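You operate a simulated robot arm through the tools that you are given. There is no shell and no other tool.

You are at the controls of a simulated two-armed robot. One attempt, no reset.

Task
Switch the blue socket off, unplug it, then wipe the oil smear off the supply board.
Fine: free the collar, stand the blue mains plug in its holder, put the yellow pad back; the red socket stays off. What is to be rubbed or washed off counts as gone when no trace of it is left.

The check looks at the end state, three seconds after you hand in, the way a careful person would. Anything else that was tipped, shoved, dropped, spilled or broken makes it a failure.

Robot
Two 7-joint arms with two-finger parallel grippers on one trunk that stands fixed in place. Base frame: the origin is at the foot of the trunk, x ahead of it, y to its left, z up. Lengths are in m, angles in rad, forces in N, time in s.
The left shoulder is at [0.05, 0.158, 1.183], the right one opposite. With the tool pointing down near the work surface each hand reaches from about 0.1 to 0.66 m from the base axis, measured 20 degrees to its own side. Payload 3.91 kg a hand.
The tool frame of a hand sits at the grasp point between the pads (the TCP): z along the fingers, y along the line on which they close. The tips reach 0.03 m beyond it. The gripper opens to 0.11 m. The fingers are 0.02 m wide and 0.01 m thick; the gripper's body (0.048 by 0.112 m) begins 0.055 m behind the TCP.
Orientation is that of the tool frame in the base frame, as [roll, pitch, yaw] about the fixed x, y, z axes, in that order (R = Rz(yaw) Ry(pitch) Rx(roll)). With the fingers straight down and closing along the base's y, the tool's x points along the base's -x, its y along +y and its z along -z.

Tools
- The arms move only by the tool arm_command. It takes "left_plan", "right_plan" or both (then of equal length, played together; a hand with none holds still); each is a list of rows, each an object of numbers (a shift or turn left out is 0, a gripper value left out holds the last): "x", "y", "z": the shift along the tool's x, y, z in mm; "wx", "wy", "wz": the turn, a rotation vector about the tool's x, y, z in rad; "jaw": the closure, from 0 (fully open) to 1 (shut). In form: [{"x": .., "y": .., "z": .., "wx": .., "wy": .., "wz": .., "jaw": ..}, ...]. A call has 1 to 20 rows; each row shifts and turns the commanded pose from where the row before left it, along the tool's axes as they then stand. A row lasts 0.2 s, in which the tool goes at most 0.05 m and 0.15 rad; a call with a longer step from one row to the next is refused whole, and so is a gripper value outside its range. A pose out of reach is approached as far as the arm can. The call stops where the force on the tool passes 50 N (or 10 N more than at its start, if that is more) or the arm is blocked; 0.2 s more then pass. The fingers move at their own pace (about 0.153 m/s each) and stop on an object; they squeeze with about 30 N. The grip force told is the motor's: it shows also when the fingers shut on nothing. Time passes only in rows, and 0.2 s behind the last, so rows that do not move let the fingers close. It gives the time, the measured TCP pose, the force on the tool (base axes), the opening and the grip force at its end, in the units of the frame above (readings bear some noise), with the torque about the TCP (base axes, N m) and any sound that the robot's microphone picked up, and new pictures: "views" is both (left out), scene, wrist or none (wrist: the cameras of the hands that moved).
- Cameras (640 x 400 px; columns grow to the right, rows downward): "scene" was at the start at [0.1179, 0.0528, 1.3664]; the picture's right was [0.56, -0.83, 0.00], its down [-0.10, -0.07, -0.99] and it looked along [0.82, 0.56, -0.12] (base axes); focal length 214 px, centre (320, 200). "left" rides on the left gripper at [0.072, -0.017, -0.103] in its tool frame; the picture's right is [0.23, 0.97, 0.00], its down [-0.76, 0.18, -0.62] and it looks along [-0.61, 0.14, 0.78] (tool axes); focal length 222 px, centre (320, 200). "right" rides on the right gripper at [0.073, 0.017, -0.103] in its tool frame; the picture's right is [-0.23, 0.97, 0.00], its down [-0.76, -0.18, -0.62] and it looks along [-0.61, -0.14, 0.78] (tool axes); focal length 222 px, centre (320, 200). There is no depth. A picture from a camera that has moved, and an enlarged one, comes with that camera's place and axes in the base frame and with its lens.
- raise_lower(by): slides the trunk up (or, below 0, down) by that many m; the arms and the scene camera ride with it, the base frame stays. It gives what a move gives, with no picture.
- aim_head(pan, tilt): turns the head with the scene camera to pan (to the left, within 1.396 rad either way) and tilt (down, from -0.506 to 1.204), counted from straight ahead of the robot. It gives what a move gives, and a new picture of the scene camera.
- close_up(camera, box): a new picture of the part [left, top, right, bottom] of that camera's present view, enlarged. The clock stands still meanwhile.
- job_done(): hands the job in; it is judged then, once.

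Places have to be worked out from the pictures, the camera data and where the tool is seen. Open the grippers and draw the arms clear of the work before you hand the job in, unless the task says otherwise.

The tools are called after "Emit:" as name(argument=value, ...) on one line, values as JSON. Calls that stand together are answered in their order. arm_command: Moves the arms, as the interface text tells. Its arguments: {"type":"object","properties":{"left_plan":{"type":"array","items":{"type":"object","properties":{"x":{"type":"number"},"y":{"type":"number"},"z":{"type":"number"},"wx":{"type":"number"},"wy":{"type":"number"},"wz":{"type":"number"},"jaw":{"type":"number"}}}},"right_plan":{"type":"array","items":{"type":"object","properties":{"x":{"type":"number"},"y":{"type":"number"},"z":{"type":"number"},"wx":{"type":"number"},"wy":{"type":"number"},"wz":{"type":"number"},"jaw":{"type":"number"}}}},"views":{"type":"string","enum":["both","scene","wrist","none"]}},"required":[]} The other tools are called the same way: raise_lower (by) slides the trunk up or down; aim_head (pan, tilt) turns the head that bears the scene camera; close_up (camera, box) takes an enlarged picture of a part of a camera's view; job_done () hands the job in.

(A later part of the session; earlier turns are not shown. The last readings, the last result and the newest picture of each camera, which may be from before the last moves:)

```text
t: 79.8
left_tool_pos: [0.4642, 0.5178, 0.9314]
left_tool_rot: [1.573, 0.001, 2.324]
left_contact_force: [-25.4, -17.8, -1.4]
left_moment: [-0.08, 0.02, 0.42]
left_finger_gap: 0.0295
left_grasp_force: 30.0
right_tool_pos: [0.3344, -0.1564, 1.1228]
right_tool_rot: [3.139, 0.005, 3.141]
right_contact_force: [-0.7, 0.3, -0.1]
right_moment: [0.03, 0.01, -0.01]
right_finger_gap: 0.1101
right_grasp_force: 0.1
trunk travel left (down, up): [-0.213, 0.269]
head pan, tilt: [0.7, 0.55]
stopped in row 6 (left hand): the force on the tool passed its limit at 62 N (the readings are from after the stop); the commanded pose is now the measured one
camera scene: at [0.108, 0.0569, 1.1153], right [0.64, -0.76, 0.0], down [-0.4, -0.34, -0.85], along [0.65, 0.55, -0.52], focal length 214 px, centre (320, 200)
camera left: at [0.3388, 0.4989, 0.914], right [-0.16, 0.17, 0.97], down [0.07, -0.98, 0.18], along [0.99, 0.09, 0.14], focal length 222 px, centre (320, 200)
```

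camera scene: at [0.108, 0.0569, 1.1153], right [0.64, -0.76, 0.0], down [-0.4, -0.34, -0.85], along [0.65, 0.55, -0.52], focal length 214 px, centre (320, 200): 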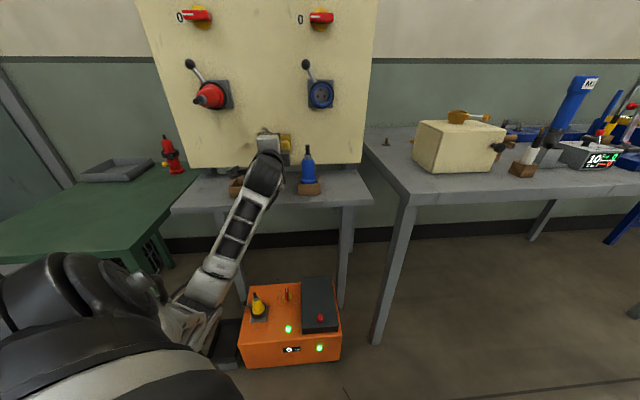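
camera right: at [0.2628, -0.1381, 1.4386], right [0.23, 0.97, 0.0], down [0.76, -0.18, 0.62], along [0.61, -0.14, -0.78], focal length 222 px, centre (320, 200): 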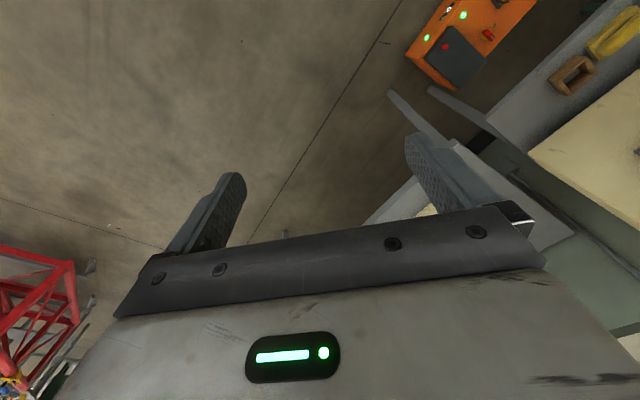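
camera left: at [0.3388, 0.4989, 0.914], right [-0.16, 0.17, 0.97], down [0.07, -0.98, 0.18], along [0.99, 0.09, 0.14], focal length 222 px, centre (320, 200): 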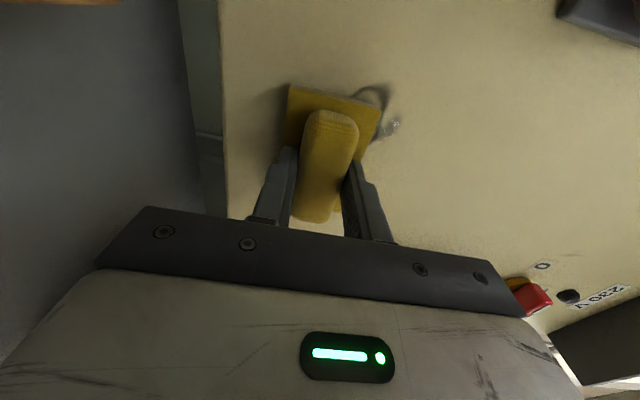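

Contact came at TCP n 0.692, so the board plane is at n ≈ 0.736. The smear is therefore about lateral 0.022–0.12, z 0.90–0.976. I ease the push slightly and begin rubbing along the lower row.

Emit:
arm_command(left_plan=[{"z": -0.7}, {"y": -7}, {"y": -6}, {"x": -6}, {"x": -6}, {"x": 10}, {"x": 10}, {"x": 10}, {"x": 7}, {"x": -10}, {"x": -10}, {"x": -10}, {"x": -7}], views="wrist")

```text
t: 82.6
left_tool_pos: [0.4747, 0.5049, 0.9036]
left_tool_rot: [1.578, 0.003, 2.324]
left_contact_force: [-0.8, -0.6, -0.6]
left_moment: [0.01, 0.05, 0.0]
left_finger_gap: 0.0292
left_grasp_force: 29.9
left hand out of reach, approached as far as the arm can: row 8, 9
right_tool_pos: [0.3364, -0.1545, 1.1216]
right_tool_rot: [3.141, 0.001, 3.14]
right_contact_force: [0.0, 0.7, 0.2]
right_moment: [0.02, -0.01, -0.02]
right_finger_gap: 0.1097
right_grasp_force: 0.0
trunk travel left (down, up): [-0.213, 0.269]
head pan, tilt: [0.7, 0.55]
camera left: at [0.3493, 0.4863, 0.888], right [-0.15, 0.17, 0.97], down [0.07, -0.98, 0.18], along [0.99, 0.09, 0.14], focal length 222 px, centre (320, 200)
```

left: 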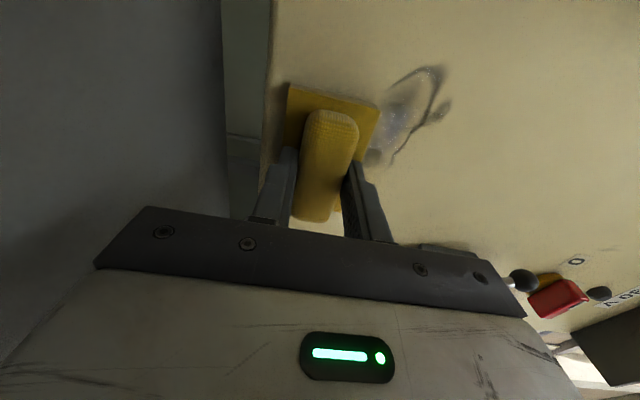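

The smear is fading where the pad passed, though the hand sank to z 0.904 (near a reach limit) and lost pressure. I press again, move up and sweep.

Emit:
arm_command(left_plan=[{"z": 1.2}, {"y": 8}, {"y": 8}, {"y": 8}, {"y": 8, "z": 0.3}, {"x": 8}, {"x": 8}, {"x": 8}, {"x": 8}, {"x": -8}, {"x": -8}, {"x": -8}, {"x": -8}], views="both")

```text
t: 85.4
left_tool_pos: [0.4878, 0.4927, 0.9296]
left_tool_rot: [1.578, 0.001, 2.324]
left_contact_force: [-0.1, -1.7, -0.7]
left_moment: [-0.06, 0.02, 0.0]
left_finger_gap: 0.0291
left_grasp_force: 30.6
left hand out of reach, approached as far as the arm can: row 7, 8, 9
right_tool_pos: [0.3374, -0.1541, 1.1227]
right_tool_rot: [-3.141, -0.001, -3.141]
right_contact_force: [0.0, -0.3, 0.3]
right_moment: [-0.03, -0.01, 0.01]
right_finger_gap: 0.11
right_grasp_force: 0.1
trunk travel left (down, up): [-0.213, 0.269]
head pan, tilt: [0.7, 0.55]
camera scene: at [0.1104, 0.0585, 1.1149], right [0.64, -0.76, 0.0], down [-0.4, -0.34, -0.85], along [0.65, 0.55, -0.52], focal length 214 px, centre (320, 200)
camera left: at [0.3621, 0.4744, 0.9135], right [-0.15, 0.17, 0.97], down [0.07, -0.98, 0.18], along [0.99, 0.09, 0.14], focal length 222 px, centre (320, 200)
```

scene: 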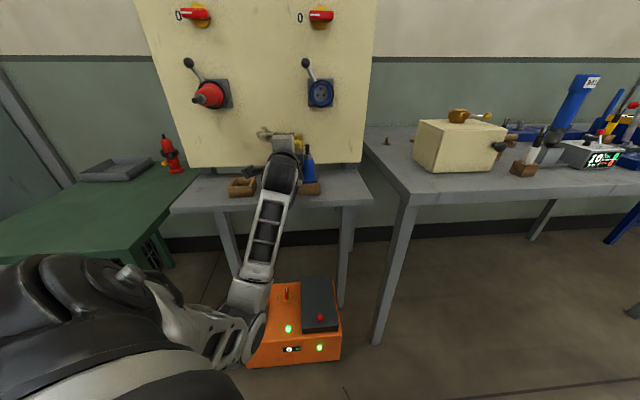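
left: 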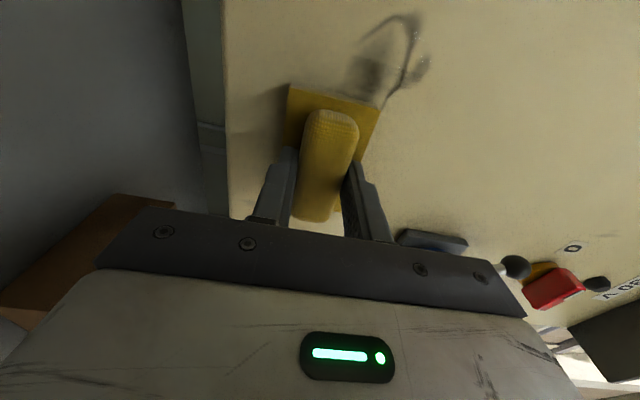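

The arm keeps running short of reach at about lateral 0.07 when moving left, so it drifted right. I back off the board, move left in free space and see whether that side can be reached from there.

Emit:
arm_command(left_plan=[{"z": -10, "x": 5}, {"z": -15, "x": 10}, {"z": -15, "x": 15}, {"x": 15}, {"x": 15}, {}], views="both")

```text
t: 86.8
left_tool_pos: [0.4242, 0.4966, 0.9202]
left_tool_rot: [1.578, 0.001, 2.325]
left_contact_force: [-0.1, 0.1, -0.8]
left_moment: [0.01, 0.0, -0.02]
left_finger_gap: 0.0296
left_grasp_force: 29.7
left hand out of reach, approached as far as the arm can: row 4, 5
right_tool_pos: [0.3366, -0.1534, 1.1229]
right_tool_rot: [-3.14, 0.0, -3.141]
right_contact_force: [-0.1, -0.3, -0.6]
right_moment: [0.0, -0.02, -0.02]
right_finger_gap: 0.1099
right_grasp_force: 0.0
trunk travel left (down, up): [-0.213, 0.269]
head pan, tilt: [0.7, 0.55]
camera scene: at [0.1104, 0.0585, 1.1149], right [0.64, -0.76, 0.0], down [-0.4, -0.34, -0.85], along [0.65, 0.55, -0.52], focal length 214 px, centre (320, 200)
camera left: at [0.2981, 0.479, 0.9043], right [-0.15, 0.17, 0.97], down [0.07, -0.98, 0.18], along [0.99, 0.09, 0.14], focal length 222 px, centre (320, 200)
```

scene: 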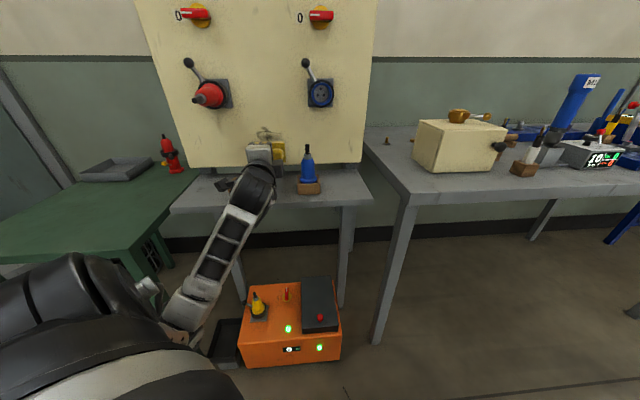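
left: 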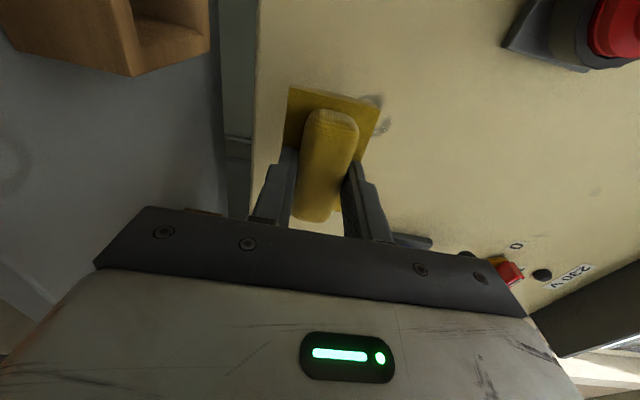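

From free space it reaches lateral 0.077 before the limit. A lower trunk should give the arm a better posture, so I first raise the hand 85 mm and then lower the trunk 0.08 m.

Emit:
arm_command(left_plan=[{"y": 20}, {"y": 25}, {"y": 25}, {"y": 15}, {}], views="none")

Emit:
raise_lower(by=-0.08)

Emit:
arm_command(left_plan=[{"x": 8}, {"x": 8}, {}], views="both")

```text
t: 88.0
left_tool_pos: [0.4302, 0.4846, 0.9837]
left_tool_rot: [1.578, 0.001, 2.324]
left_contact_force: [-0.3, -0.7, -0.3]
left_moment: [-0.04, 0.02, 0.02]
left_finger_gap: 0.0293
left_grasp_force: 29.6
left hand out of reach, approached as far as the arm can: row 1, 2
right_tool_pos: [0.3367, -0.1549, 1.1225]
right_tool_rot: [3.139, 0.0, -3.14]
right_contact_force: [0.3, 0.0, 0.3]
right_moment: [0.03, -0.04, -0.03]
right_finger_gap: 0.1102
right_grasp_force: 0.1
trunk travel left (down, up): [-0.213, 0.269]
head pan, tilt: [0.7, 0.55]
```

```text
t: 89.2
left_tool_pos: [0.4317, 0.485, 0.9047]
left_tool_rot: [1.579, -0.001, 2.324]
left_contact_force: [-0.1, 0.9, -0.9]
left_moment: [0.02, -0.02, 0.02]
left_finger_gap: 0.0294
left_grasp_force: 29.6
right_tool_pos: [0.3372, -0.1543, 1.043]
right_tool_rot: [-3.141, 0.0, 3.141]
right_contact_force: [0.4, -0.1, 0.1]
right_moment: [-0.02, -0.02, 0.0]
right_finger_gap: 0.1099
right_grasp_force: 0.0
trunk travel left (down, up): [-0.133, 0.349]
head pan, tilt: [0.7, 0.55]
```

```text
t: 90.0
left_tool_pos: [0.4303, 0.4857, 0.9035]
left_tool_rot: [1.576, 0.0, 2.326]
left_contact_force: [0.3, 0.8, -0.9]
left_moment: [0.01, 0.01, 0.02]
left_finger_gap: 0.0291
left_grasp_force: 29.9
left hand out of reach, approached as far as the arm can: row 1, 2
right_tool_pos: [0.3371, -0.1555, 1.0412]
right_tool_rot: [3.14, 0.0, 3.141]
right_contact_force: [-0.4, 0.0, -0.7]
right_moment: [0.0, -0.03, -0.01]
right_finger_gap: 0.11
right_grasp_force: 0.0
trunk travel left (down, up): [-0.133, 0.349]
head pan, tilt: [0.7, 0.55]
camera scene: at [0.1104, 0.0585, 1.0349], right [0.64, -0.76, 0.0], down [-0.4, -0.34, -0.85], along [0.65, 0.55, -0.52], focal length 214 px, centre (320, 200)
camera left: at [0.3052, 0.4668, 0.8878], right [-0.15, 0.17, 0.97], down [0.07, -0.98, 0.18], along [0.99, 0.09, 0.14], focal length 222 px, centre (320, 200)
```

scene: 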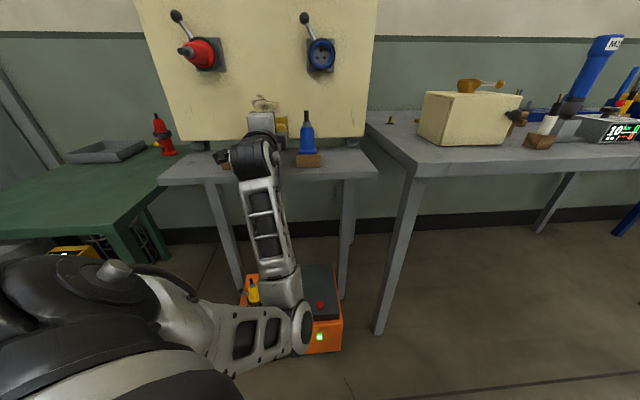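
left: 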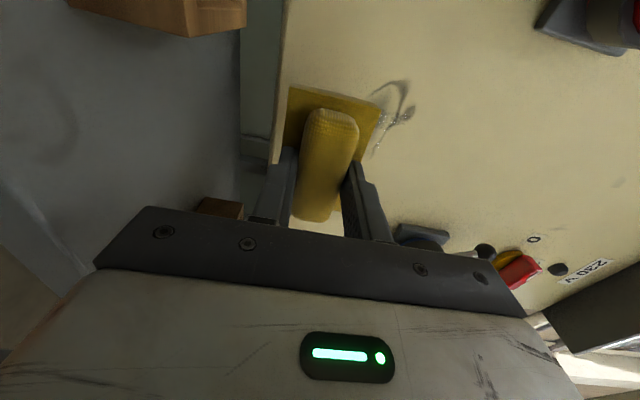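

That's slightly worse, because the lateral limit shrinks as the hand gets higher relative to the shoulder. I do the opposite: raise the trunk 0.16 m and bring the hand back down, for a lower relative height.

Emit:
raise_lower(by=0.16)

Emit:
arm_command(left_plan=[{"y": -20}, {"y": -25}, {"y": -25}, {"y": -25}, {"y": -25}, {"y": -15}, {}], views="both")

```text
t: 91.8
left_tool_pos: [0.4304, 0.4854, 1.0643]
left_tool_rot: [1.576, -0.003, 2.326]
left_contact_force: [0.4, 0.3, 0.0]
left_moment: [-0.03, 0.01, -0.02]
left_finger_gap: 0.0294
left_grasp_force: 30.3
right_tool_pos: [0.3372, -0.1545, 1.2016]
right_tool_rot: [3.142, 0.0, -3.141]
right_contact_force: [-0.6, 0.5, -0.5]
right_moment: [-0.01, 0.03, 0.01]
right_finger_gap: 0.1099
right_grasp_force: 0.1
trunk travel left (down, up): [-0.293, 0.189]
head pan, tilt: [0.7, 0.55]
```

```text
t: 93.4
left_tool_pos: [0.4289, 0.4862, 0.9339]
left_tool_rot: [1.571, -0.001, 2.327]
left_contact_force: [-0.8, -0.4, -0.8]
left_moment: [-0.02, 0.02, -0.02]
left_finger_gap: 0.0291
left_grasp_force: 29.4
right_tool_pos: [0.3364, -0.1555, 1.2015]
right_tool_rot: [-3.141, 0.0, 3.141]
right_contact_force: [0.1, 0.7, 0.2]
right_moment: [0.02, -0.02, 0.02]
right_finger_gap: 0.1099
right_grasp_force: 0.1
trunk travel left (down, up): [-0.293, 0.189]
head pan, tilt: [0.7, 0.55]
camera scene: at [0.1104, 0.0585, 1.1949], right [0.64, -0.76, 0.0], down [-0.4, -0.34, -0.85], along [0.65, 0.55, -0.52], focal length 214 px, centre (320, 200)
camera left: at [0.3038, 0.4678, 0.9173], right [-0.16, 0.17, 0.97], down [0.07, -0.98, 0.18], along [0.99, 0.1, 0.14], focal length 222 px, centre (320, 200)
```

scene: 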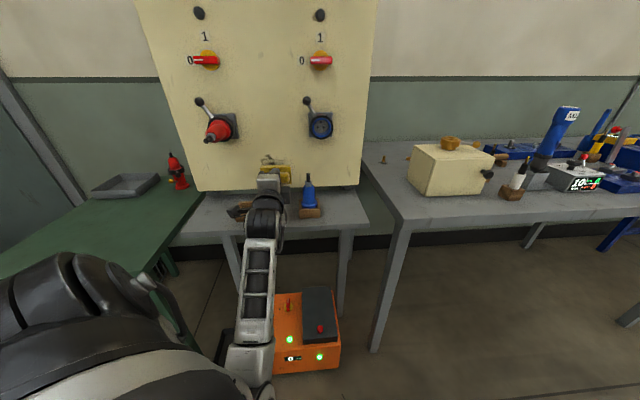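
left: 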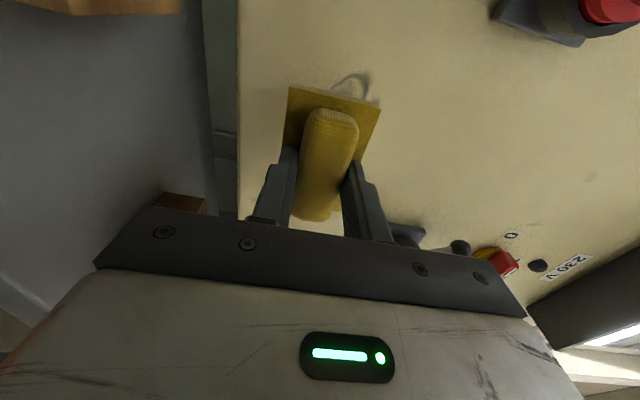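

All rows were reached this time. I test going left 30 mm in free space.

Emit:
arm_command(left_plan=[{"x": 10}, {"x": 10}, {"x": 10}, {}], views="wrist")

```text
t: 94.4
left_tool_pos: [0.4103, 0.5065, 0.9284]
left_tool_rot: [1.582, -0.001, 2.325]
left_contact_force: [-0.2, 0.1, -0.4]
left_moment: [-0.02, 0.02, 0.0]
left_finger_gap: 0.0295
left_grasp_force: 30.0
right_tool_pos: [0.3374, -0.1543, 1.2025]
right_tool_rot: [3.141, 0.001, 3.14]
right_contact_force: [-0.3, -0.1, -0.1]
right_moment: [-0.02, -0.02, -0.05]
right_finger_gap: 0.1102
right_grasp_force: 0.0
trunk travel left (down, up): [-0.293, 0.189]
head pan, tilt: [0.7, 0.55]
camera left: at [0.2846, 0.4879, 0.9124], right [-0.15, 0.17, 0.97], down [0.07, -0.98, 0.18], along [0.99, 0.09, 0.14], focal length 222 px, centre (320, 200)
```

left: 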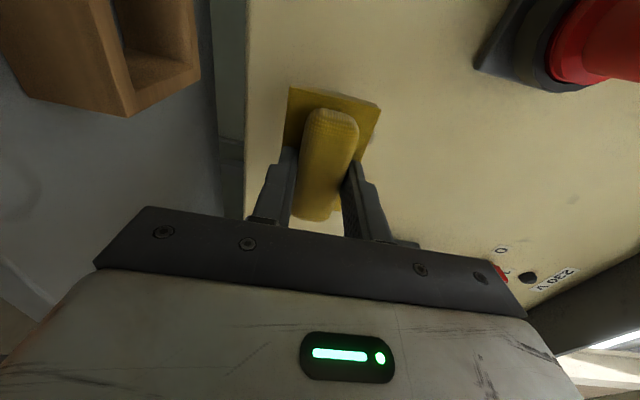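

Lateral 0.094 is now reachable. I raise 18 mm and go forward onto the smear's upper left part.

Emit:
arm_command(left_plan=[{"y": 18, "x": -4}, {"z": 15}, {"z": 15}, {"z": 12}, {"z": 3}, {"z": 2}, {}], views="wrist")

```text
t: 96.0
left_tool_pos: [0.4455, 0.5349, 0.9473]
left_tool_rot: [1.577, 0.0, 2.324]
left_contact_force: [-6.0, -4.6, -2.6]
left_moment: [0.06, -0.07, 0.04]
left_finger_gap: 0.0296
left_grasp_force: 30.8
right_tool_pos: [0.3374, -0.155, 1.2021]
right_tool_rot: [3.138, 0.002, 3.141]
right_contact_force: [1.2, -0.5, 0.3]
right_moment: [-0.03, 0.01, 0.0]
right_finger_gap: 0.1101
right_grasp_force: 0.0
trunk travel left (down, up): [-0.293, 0.189]
head pan, tilt: [0.7, 0.55]
camera left: at [0.3198, 0.5168, 0.931], right [-0.15, 0.17, 0.97], down [0.07, -0.98, 0.18], along [0.99, 0.09, 0.14], focal length 222 px, centre (320, 200)
```

left: 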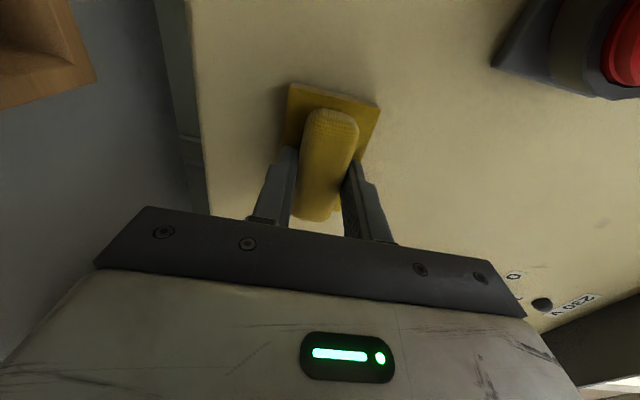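

There is light contact (7.5 N). I press 1 mm more and rub with sweeps across the upper row.

Emit:
arm_command(left_plan=[{"z": 1}, {"y": 7}, {"y": -7}, {"y": -7}, {"y": 7}, {"x": -8}, {"x": -8}, {"x": -8}, {"x": -8}, {"y": 7}, {"x": 8}, {"x": 8}, {"x": 8}, {"x": 8}], views="wrist")

```text
t: 99.0
left_tool_pos: [0.4488, 0.5326, 0.9566]
left_tool_rot: [1.574, 0.0, 2.321]
left_contact_force: [-10.2, -27.7, -0.6]
left_moment: [0.07, -0.07, 0.62]
left_finger_gap: 0.0295
left_grasp_force: 30.1
right_tool_pos: [0.3366, -0.1582, 1.2014]
right_tool_rot: [3.137, 0.002, 3.141]
right_contact_force: [-0.3, 0.4, 0.3]
right_moment: [-0.03, 0.01, -0.01]
right_finger_gap: 0.1102
right_grasp_force: 0.1
trunk travel left (down, up): [-0.293, 0.189]
head pan, tilt: [0.7, 0.55]
camera left: at [0.3223, 0.5157, 0.9391], right [-0.15, 0.17, 0.97], down [0.06, -0.98, 0.18], along [0.99, 0.09, 0.14], focal length 222 px, centre (320, 200)
```

left: 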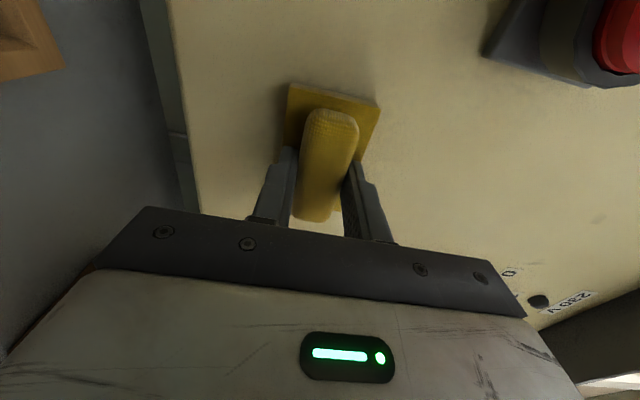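

Rubbing works at about 26 N. I continue with rows at lower heights.

Emit:
arm_command(left_plan=[{"y": -8, "z": -0.3}, {"y": -6}, {"x": -8}, {"x": -8}, {"x": -8}, {"x": -8}, {"y": -6}, {"y": -6}, {"x": 8}, {"x": 8}, {"x": 8}, {"x": 8}, {"y": -6}, {"y": -6}, {"x": -8}, {"x": -8}, {"x": -8}, {"x": -8}], views="wrist")

```text
t: 102.8
left_tool_pos: [0.4698, 0.511, 0.9141]
left_tool_rot: [1.577, 0.002, 2.327]
left_contact_force: [-5.0, -2.5, -0.8]
left_moment: [0.04, -0.13, 0.28]
left_finger_gap: 0.0294
left_grasp_force: 30.8
right_tool_pos: [0.3381, -0.1548, 1.2022]
right_tool_rot: [3.139, -0.002, -3.142]
right_contact_force: [0.0, 0.3, -0.3]
right_moment: [-0.02, -0.01, -0.01]
right_finger_gap: 0.1099
right_grasp_force: 0.1
trunk travel left (down, up): [-0.293, 0.189]
head pan, tilt: [0.7, 0.55]
camera left: at [0.3439, 0.4933, 0.8988], right [-0.15, 0.17, 0.97], down [0.07, -0.98, 0.18], along [0.99, 0.09, 0.14], focal length 222 px, centre (320, 200)
```

left: 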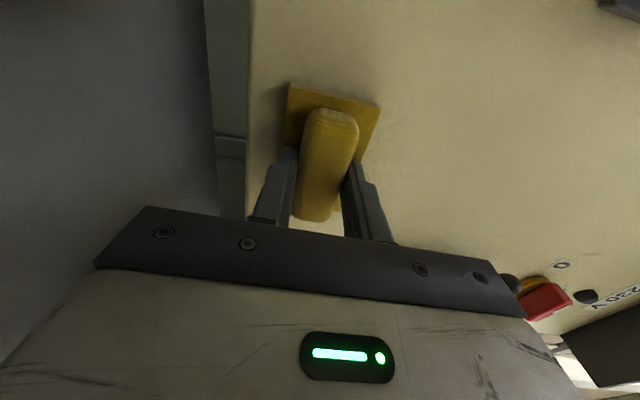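

The upper part looks clean. I press slightly more and sweep the lowest row once more, then back off and inspect.

Emit:
arm_command(left_plan=[{"z": 1}, {"x": -6}, {"x": 8}, {"x": 8}, {"x": 8}, {"x": 8}, {"x": 6}, {"x": -8}, {"x": -8}, {"y": 8}, {"y": -8}, {"z": -12}, {"z": -20}, {"z": -20}, {"y": 20}, {"y": 25}, {"y": 25}], views="both")

Emit:
close_up(camera="left", box=[140, 0, 460, 200])

Emit:
close_up(camera="scene", box=[190, 120, 350, 220])

```text
t: 105.0
left_tool_pos: [0.4548, 0.5269, 0.9175]
left_tool_rot: [1.579, -0.001, 2.337]
left_contact_force: [-22.8, -14.9, -0.7]
left_moment: [0.37, -0.53, 0.09]
left_finger_gap: 0.0293
left_grasp_force: 29.5
right_tool_pos: [0.3356, -0.1559, 1.2025]
right_tool_rot: [3.138, 0.003, -3.141]
right_contact_force: [0.6, 0.0, 0.1]
right_moment: [0.0, -0.04, -0.01]
right_finger_gap: 0.1101
right_grasp_force: 0.2
trunk travel left (down, up): [-0.293, 0.189]
head pan, tilt: [0.7, 0.55]
stopped in row 10 (left hand): the force on the tool passed its limit at 54 N (the readings are from after the stop); the commanded pose is now the measured one
camera scene: at [0.1082, 0.0569, 1.1953], right [0.64, -0.77, 0.0], down [-0.4, -0.34, -0.85], along [0.65, 0.55, -0.52], focal length 214 px, centre (320, 200)
camera left: at [0.3285, 0.508, 0.902], right [-0.15, 0.17, 0.97], down [0.08, -0.98, 0.18], along [0.99, 0.11, 0.13], focal length 222 px, centre (320, 200)
```

scene: 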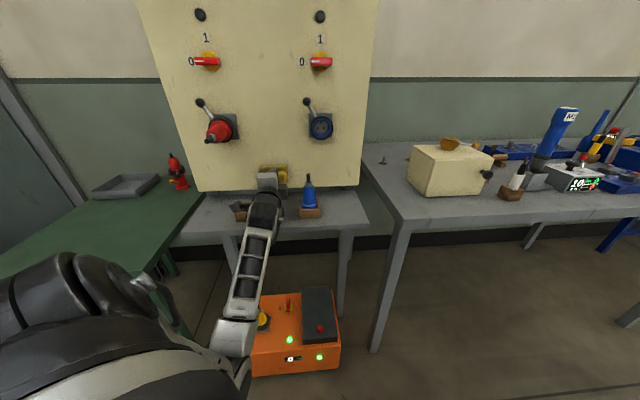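
left: 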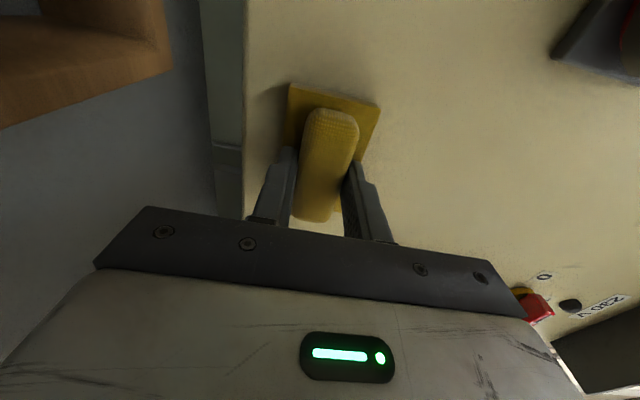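

```text
2.00 times, centred on (300, 100) of left
camera zoom: at [0.3285, 0.508, 0.902], right [-0.15, 0.17, 0.97], down [0.08, -0.98, 0.18], along [0.99, 0.11, 0.13], focal length 444 px, centre (360, 400)
```

zoom: 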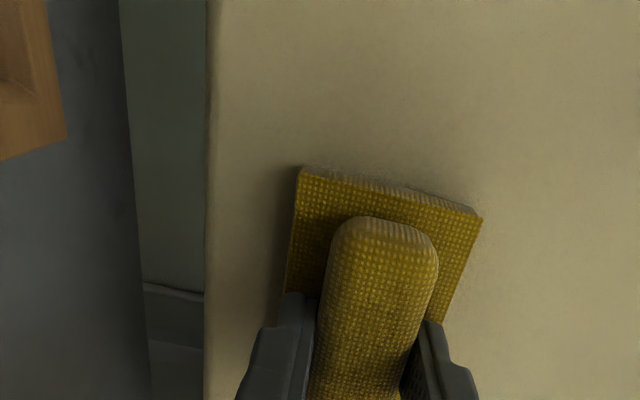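

```text
4.00 times, centred on (270, 170) of scene
camera zoom: at [0.1082, 0.0569, 1.1953], right [0.64, -0.77, 0.0], down [-0.4, -0.34, -0.85], along [0.65, 0.55, -0.52], focal length 858 px, centre (520, 320)
```

zoom: 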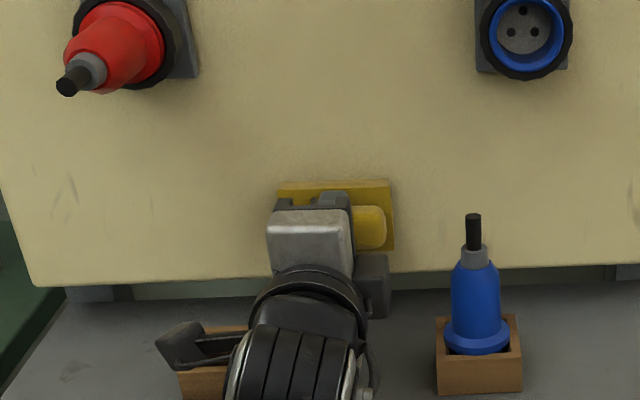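

The board around the pad is clean. I back off and raise the hand to see beneath it.

Emit:
arm_command(left_plan=[{"z": -10}, {"z": -20}, {"z": -20}, {"y": 20}, {"y": 25}, {"y": 25}, {"y": 20}, {}], views="both")

Emit:
close_up(camera="left", box=[120, 0, 440, 200])

Emit:
close_up(camera="scene", box=[190, 120, 350, 220])

```text
t: 106.8
left_tool_pos: [0.4202, 0.493, 1.0044]
left_tool_rot: [1.585, -0.003, 2.336]
left_contact_force: [0.5, -0.2, 0.0]
left_moment: [-0.03, 0.03, 0.01]
left_finger_gap: 0.0294
left_grasp_force: 30.6
right_tool_pos: [0.3369, -0.154, 1.2027]
right_tool_rot: [3.141, 0.001, 3.141]
right_contact_force: [0.5, -0.2, 0.1]
right_moment: [-0.05, 0.01, -0.02]
right_finger_gap: 0.1101
right_grasp_force: 0.0
trunk travel left (down, up): [-0.293, 0.189]
head pan, tilt: [0.7, 0.55]
camera scene: at [0.1104, 0.0586, 1.1949], right [0.64, -0.76, 0.0], down [-0.4, -0.34, -0.85], along [0.65, 0.55, -0.52], focal length 214 px, centre (320, 200)
camera left: at [0.2956, 0.4738, 0.9897], right [-0.15, 0.17, 0.97], down [0.08, -0.98, 0.18], along [0.99, 0.1, 0.13], focal length 222 px, centre (320, 200)
```

scene: 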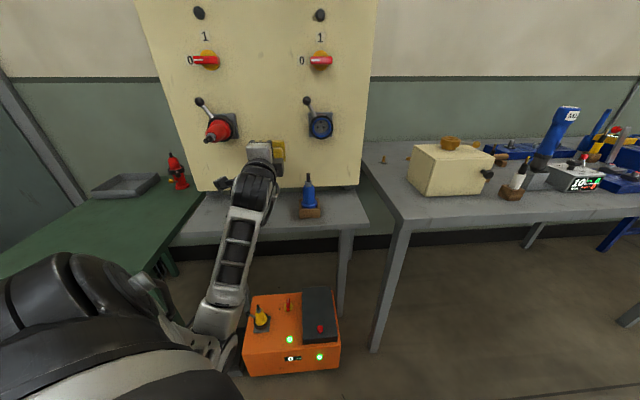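
left: 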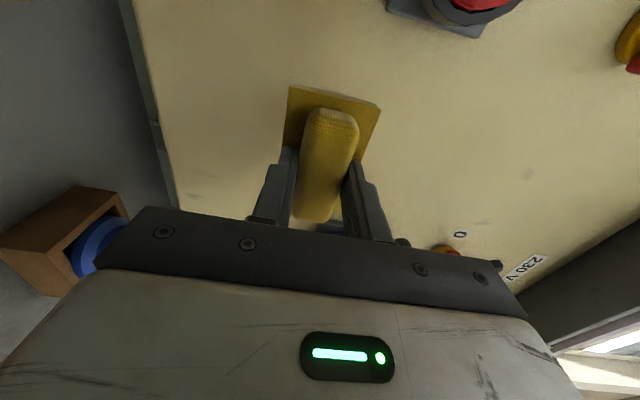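

```text
2.00 times, centred on (280, 100) of left
camera zoom: at [0.2956, 0.4738, 0.9897], right [-0.15, 0.17, 0.97], down [0.08, -0.98, 0.18], along [0.99, 0.1, 0.13], focal length 444 px, centre (400, 400)
```

zoom: 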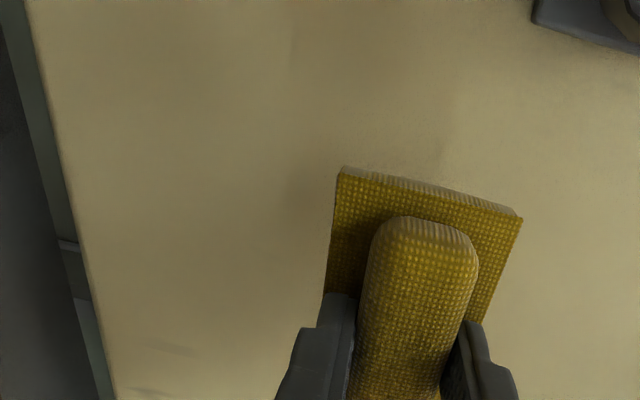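

```text
4.00 times, centred on (270, 170) of scene
camera zoom: at [0.1104, 0.0586, 1.1949], right [0.64, -0.76, 0.0], down [-0.4, -0.34, -0.85], along [0.65, 0.55, -0.52], focal length 858 px, centre (520, 320)
```

zoom: 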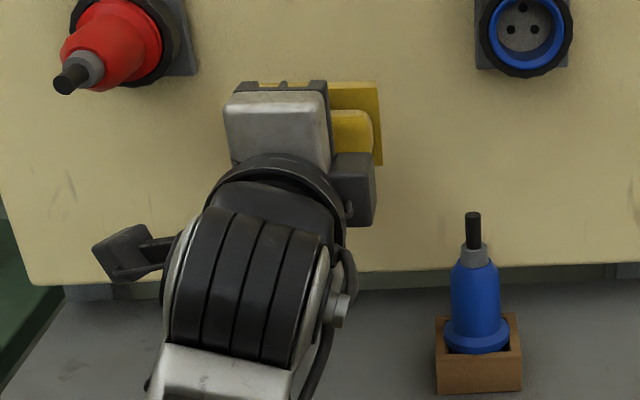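

The smear is gone. Now I put the pad back, first turning the hand to point down again.

Emit:
arm_command(left_plan=[{"wx": 0.1415}, {"wx": 0.1415}, {"wx": 0.1415}, {"wx": 0.1415}, {"wx": 0.1415}, {"wx": 0.1415}, {"wx": 0.1415}, {"wx": 0.1415}, {"wx": 0.1415}, {"wx": 0.1415}, {"wx": 0.1415}, {"wz": 0.012}, {}], views="both")

Emit:
close_up(camera="left", box=[200, 0, 520, 200])

```text
t: 109.6
left_tool_pos: [0.4231, 0.4908, 1.0008]
left_tool_rot: [3.141, -0.001, 2.323]
left_contact_force: [0.1, 0.2, -0.3]
left_moment: [-0.02, 0.02, -0.02]
left_finger_gap: 0.0291
left_grasp_force: 29.8
left hand out of reach, approached as far as the arm can: row 1
right_tool_pos: [0.337, -0.1545, 1.2026]
right_tool_rot: [-3.141, -0.001, 3.141]
right_contact_force: [-0.1, 0.6, 0.4]
right_moment: [-0.03, 0.01, -0.02]
right_finger_gap: 0.1098
right_grasp_force: 0.1
trunk travel left (down, up): [-0.293, 0.189]
head pan, tilt: [0.7, 0.55]
camera scene: at [0.1104, 0.0585, 1.1949], right [0.64, -0.76, 0.0], down [-0.4, -0.34, -0.85], along [0.65, 0.55, -0.52], focal length 214 px, centre (320, 200)
camera left: at [0.3606, 0.5311, 1.104], right [0.56, 0.83, 0.0], down [0.65, -0.44, 0.62], along [0.52, -0.35, -0.78], focal length 222 px, centre (320, 200)
```

scene: 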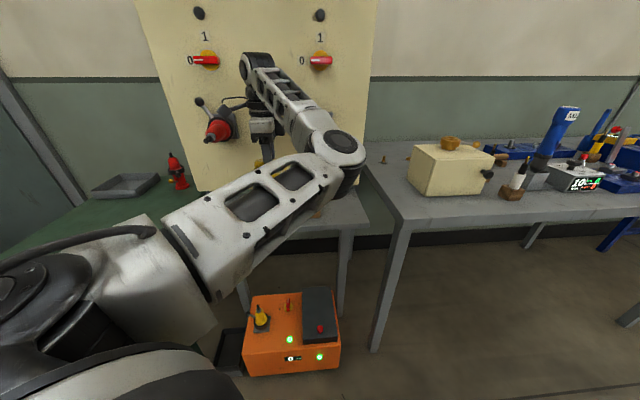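
left: 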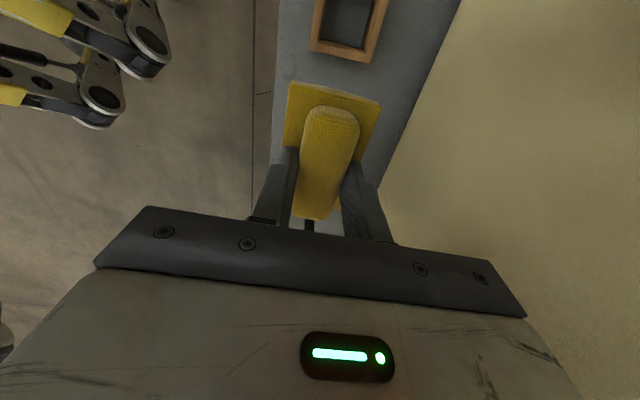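

```text
2.00 times, centred on (360, 100) of left
camera zoom: at [0.3606, 0.5311, 1.104], right [0.56, 0.83, 0.0], down [0.65, -0.44, 0.62], along [0.52, -0.35, -0.78], focal length 444 px, centre (240, 400)
```

zoom: 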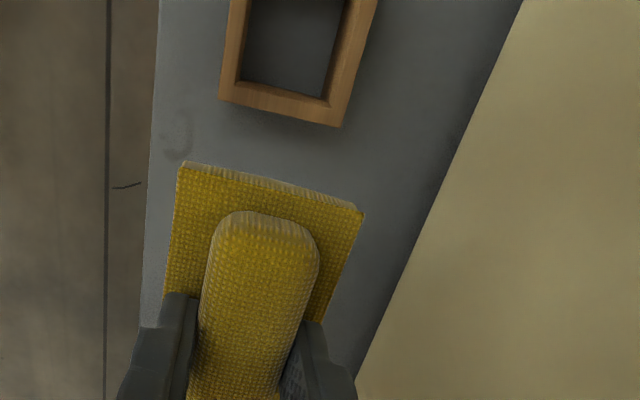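

The board is clean from this angle too. The pad has slid about 6 mm along the grip (toward the tool's +x), so I shift the target accordingly, move over its spot and descend to just above the shelf.

Emit:
arm_command(left_plan=[{"x": -11.6, "y": 3.8}, {"z": 28}, {"z": 28}, {"z": 28}, {"z": 22}, {"z": 10}, {}], views="both")

Emit:
close_up(camera="left", box=[200, 0, 440, 240])

```text
t: 111.2
left_tool_pos: [0.4355, 0.4854, 0.8836]
left_tool_rot: [-3.14, -0.002, 2.324]
left_contact_force: [-0.7, 0.0, -0.7]
left_moment: [0.0, 0.02, -0.01]
left_finger_gap: 0.0291
left_grasp_force: 30.2
right_tool_pos: [0.3356, -0.1541, 1.202]
right_tool_rot: [3.141, 0.001, -3.141]
right_contact_force: [0.4, -0.6, -0.3]
right_moment: [0.0, 0.0, 0.02]
right_finger_gap: 0.11
right_grasp_force: 0.1
trunk travel left (down, up): [-0.293, 0.189]
head pan, tilt: [0.7, 0.55]
camera scene: at [0.1104, 0.0585, 1.1949], right [0.64, -0.76, 0.0], down [-0.4, -0.34, -0.85], along [0.65, 0.55, -0.52], focal length 214 px, centre (320, 200)
camera left: at [0.3723, 0.5252, 0.9881], right [0.56, 0.83, 0.0], down [0.65, -0.44, 0.62], along [0.52, -0.34, -0.78], focal length 222 px, centre (320, 200)
```

scene: 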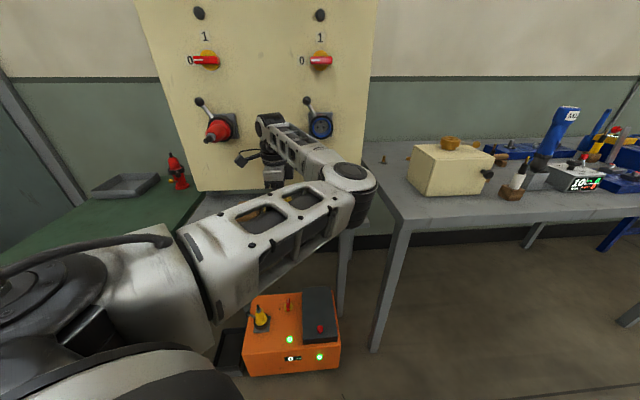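
left: 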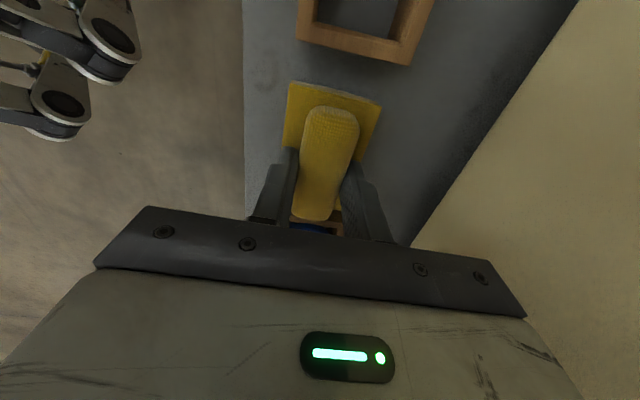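

```text
1.67 times, centred on (320, 120) of left
camera zoom: at [0.3723, 0.5252, 0.9881], right [0.56, 0.83, 0.0], down [0.65, -0.44, 0.62], along [0.52, -0.34, -0.78], focal length 370 px, centre (320, 333)
```

zoom: 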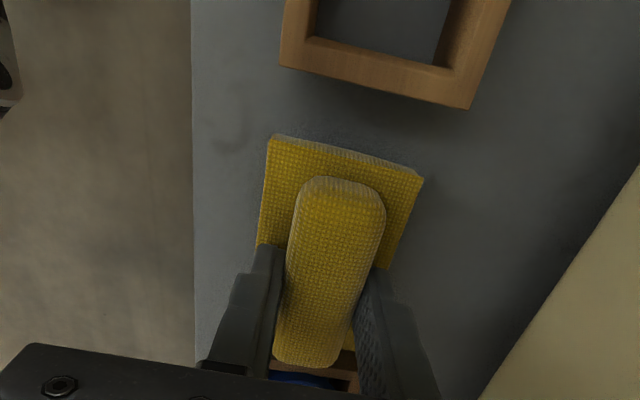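

It's lined up between the two holders. I descend gently until the pad rests on the shelf.

Emit:
arm_command(left_plan=[{"z": 7}, {"z": 4}, {"z": 2}, {"z": 1.5}, {}], views="wrist")

```text
t: 112.4
left_tool_pos: [0.4348, 0.4835, 0.8703]
left_tool_rot: [3.141, -0.003, 2.322]
left_contact_force: [0.3, -0.5, -1.1]
left_moment: [0.01, -0.03, 0.0]
left_finger_gap: 0.029
left_grasp_force: 29.7
right_tool_pos: [0.3366, -0.1551, 1.2006]
right_tool_rot: [-3.141, 0.0, 3.141]
right_contact_force: [0.0, 0.2, 0.2]
right_moment: [0.03, -0.02, 0.0]
right_finger_gap: 0.1102
right_grasp_force: 0.1
trunk travel left (down, up): [-0.293, 0.189]
head pan, tilt: [0.7, 0.55]
camera left: at [0.3721, 0.5253, 0.9738], right [0.56, 0.83, 0.0], down [0.65, -0.44, 0.62], along [0.52, -0.34, -0.78], focal length 222 px, centre (320, 200)
```

left: 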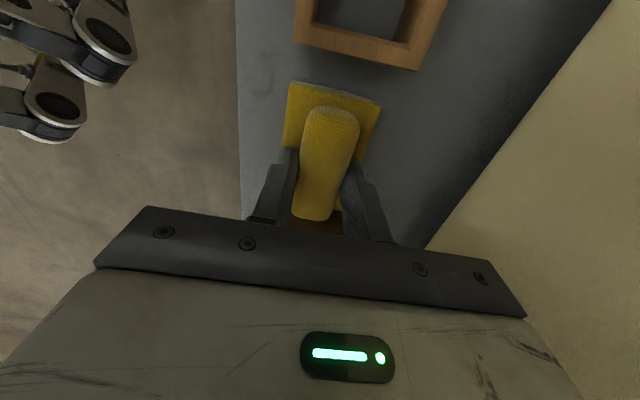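

I compare with the picture from the grasp to check the pad's offset from its original spot.

Emit:
close_up(camera="left", box=[200, 40, 440, 190])

```text
2.67 times, centred on (320, 115) of left
camera zoom: at [0.3721, 0.5253, 0.9738], right [0.56, 0.83, 0.0], down [0.65, -0.44, 0.62], along [0.52, -0.34, -0.78], focal length 592 px, centre (320, 427)
```

zoom: 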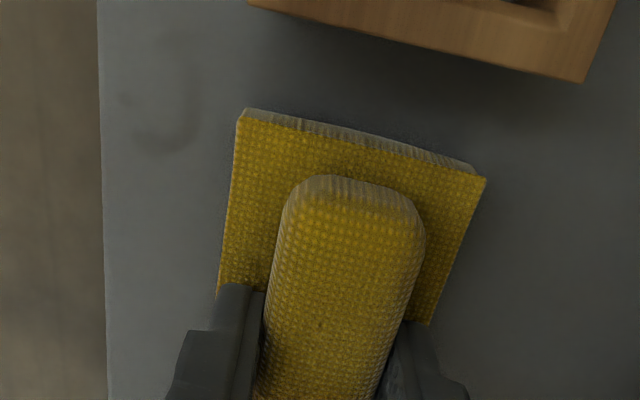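

Relative to the left holder the pad sits about 3–5 mm right of its original place. I shift 4 mm left and lower until it touches.

Emit:
arm_command(left_plan=[{"x": 4}, {"z": 1.5}, {"z": 1.5}, {}], views="none")

```text
t: 113.4
left_tool_pos: [0.4313, 0.4868, 0.8673]
left_tool_rot: [3.141, -0.002, 2.323]
left_contact_force: [0.7, 1.2, 5.0]
left_moment: [-0.13, -0.09, 0.03]
left_finger_gap: 0.0291
left_grasp_force: 30.0
right_tool_pos: [0.3369, -0.1556, 1.202]
right_tool_rot: [3.141, 0.0, 3.141]
right_contact_force: [0.2, 0.2, -0.5]
right_moment: [0.03, 0.0, 0.02]
right_finger_gap: 0.1101
right_grasp_force: 0.0
trunk travel left (down, up): [-0.293, 0.189]
head pan, tilt: [0.7, 0.55]
```

It touches the shelf (5 N). I open the fingers and lift straight up.

Emit:
arm_command(left_plan=[{"jaw": 0.5}, {}, {"jaw": 0.5}, {"z": -10}, {"z": -20}, {"z": -30}, {"z": -30}, {"z": -30}, {"z": -30}], views="both")

Emit:
close_up(camera="left", box=[160, 0, 480, 200])

```text
t: 115.4
left_tool_pos: [0.4326, 0.488, 1.0168]
left_tool_rot: [3.141, -0.003, 2.323]
left_contact_force: [0.4, 0.4, -0.3]
left_moment: [-0.02, 0.01, -0.01]
left_finger_gap: 0.0551
left_grasp_force: 0.0
right_tool_pos: [0.3355, -0.1542, 1.2021]
right_tool_rot: [3.14, 0.0, 3.141]
right_contact_force: [0.4, 0.4, -0.3]
right_moment: [-0.01, 0.0, -0.01]
right_finger_gap: 0.1098
right_grasp_force: 0.0
trunk travel left (down, up): [-0.293, 0.189]
head pan, tilt: [0.7, 0.55]
camera scene: at [0.1102, 0.0583, 1.1949], right [0.64, -0.76, 0.0], down [-0.4, -0.34, -0.85], along [0.65, 0.55, -0.52], focal length 214 px, centre (320, 200)
camera left: at [0.3695, 0.5286, 1.1192], right [0.56, 0.83, 0.0], down [0.65, -0.44, 0.62], along [0.52, -0.34, -0.78], focal length 222 px, centre (320, 200)
```

scene: 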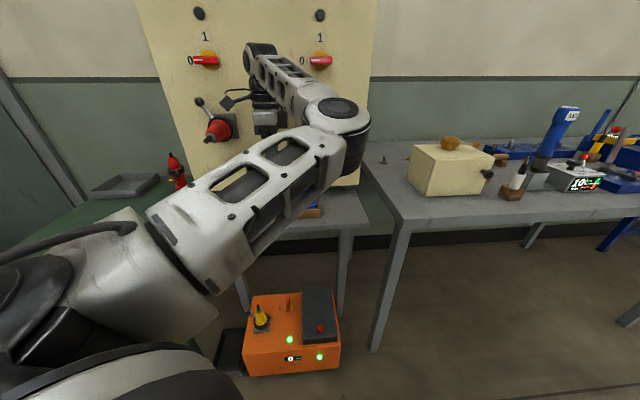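
left: 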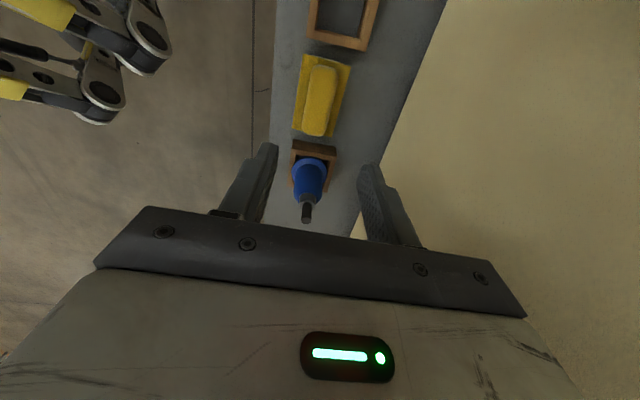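

```text
2.00 times, centred on (320, 100) of left
camera zoom: at [0.3695, 0.5286, 1.1192], right [0.56, 0.83, 0.0], down [0.65, -0.44, 0.62], along [0.52, -0.34, -0.78], focal length 444 px, centre (320, 400)
```

zoom: 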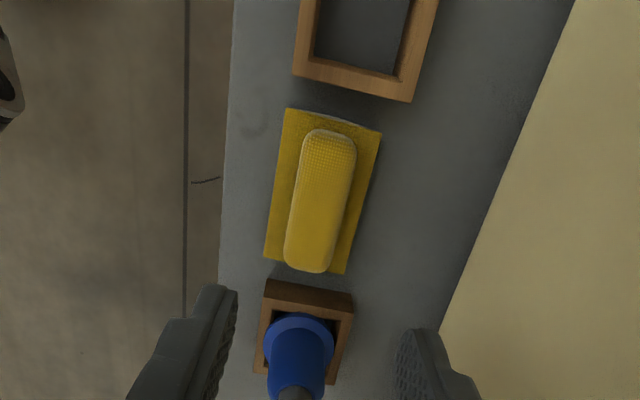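

The pad is back between the holders with gaps matching the original within about 2 mm. I draw the left hand back from the board for a clear look.

Emit:
arm_command(left_plan=[{"y": -25, "z": -10}, {"y": -35, "z": -15}, {"y": -35, "z": -15}, {"y": -35, "z": -15}, {"y": -30, "z": -15}, {"y": -20, "z": -15}, {}], views="both")

```text
t: 117.0
left_tool_pos: [0.3023, 0.3762, 1.1007]
left_tool_rot: [3.141, -0.001, 2.324]
left_contact_force: [0.3, -0.9, 0.2]
left_moment: [-0.02, -0.03, -0.03]
left_finger_gap: 0.0549
left_grasp_force: 0.0
left hand out of reach, approached as far as the arm can: row 6
right_tool_pos: [0.3369, -0.155, 1.2011]
right_tool_rot: [-3.141, -0.001, 3.141]
right_contact_force: [-1.0, -0.5, 0.3]
right_moment: [0.0, 0.0, 0.0]
right_finger_gap: 0.1101
right_grasp_force: 0.0
trunk travel left (down, up): [-0.293, 0.189]
head pan, tilt: [0.7, 0.55]
camera scene: at [0.1104, 0.0585, 1.1949], right [0.64, -0.76, 0.0], down [-0.4, -0.34, -0.85], along [0.65, 0.55, -0.52], focal length 214 px, centre (320, 200)
camera left: at [0.2376, 0.4176, 1.2044], right [0.56, 0.83, 0.0], down [0.65, -0.44, 0.62], along [0.52, -0.34, -0.78], focal length 222 px, centre (320, 200)
```

scene: 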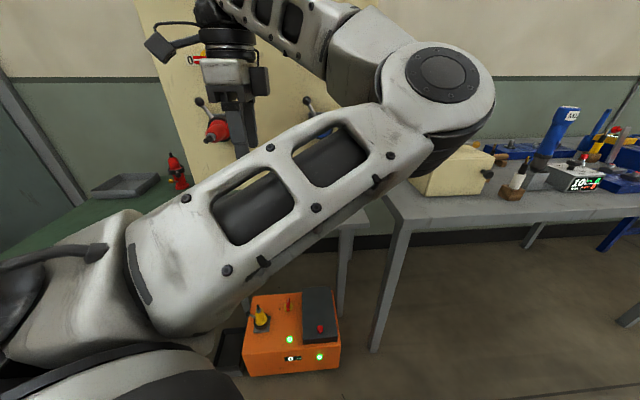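
left: 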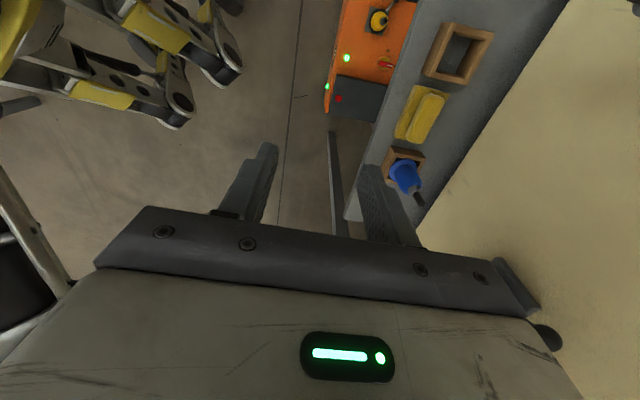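

The arm blocks the scene view. I turn the hand square again and pull it back and to the left.

Emit:
arm_command(left_plan=[{"wz": -0.137}, {"wz": -0.137}, {"wz": -0.137}, {"wz": -0.137}, {"wz": -0.137}, {"wz": -0.135}, {"x": 30}, {"x": 30}, {"x": 30}, {"x": 30, "y": 20}, {"x": 25, "y": 30}, {"y": 35}, {"y": 35}, {"y": 20}], views="both")

```text
t: 120.0
left_tool_pos: [0.1546, 0.514, 1.1022]
left_tool_rot: [3.139, 0.0, -3.141]
left_contact_force: [-0.5, 0.4, -0.1]
left_moment: [0.01, 0.0, 0.0]
left_finger_gap: 0.0549
left_grasp_force: 0.1
right_tool_pos: [0.3375, -0.1546, 1.2023]
right_tool_rot: [-3.141, 0.0, -3.142]
right_contact_force: [-0.6, 0.0, -0.3]
right_moment: [-0.02, 0.0, -0.05]
right_finger_gap: 0.1099
right_grasp_force: 0.0
trunk travel left (down, up): [-0.293, 0.189]
head pan, tilt: [0.7, 0.55]
camera scene: at [0.1103, 0.0586, 1.1949], right [0.64, -0.76, 0.0], down [-0.4, -0.34, -0.85], along [0.65, 0.55, -0.52], focal length 214 px, centre (320, 200)
camera left: at [0.0807, 0.497, 1.2047], right [-0.23, 0.97, 0.0], down [0.76, 0.18, 0.62], along [0.61, 0.14, -0.78], focal length 222 px, centre (320, 200)
```

scene: 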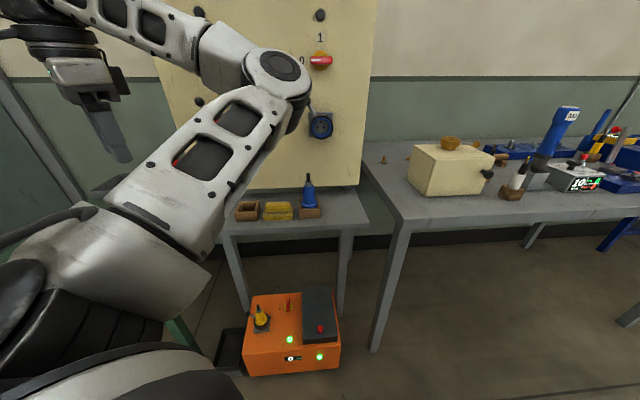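
left: 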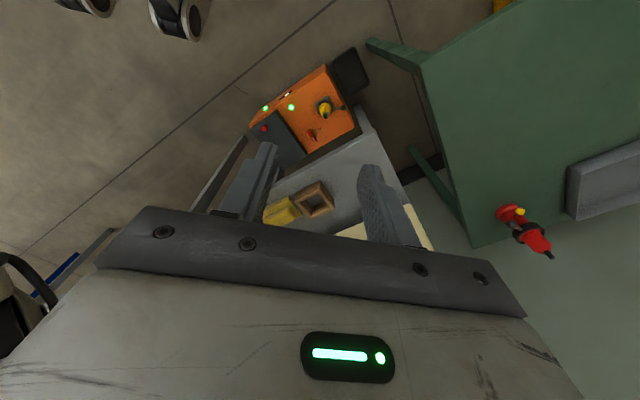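

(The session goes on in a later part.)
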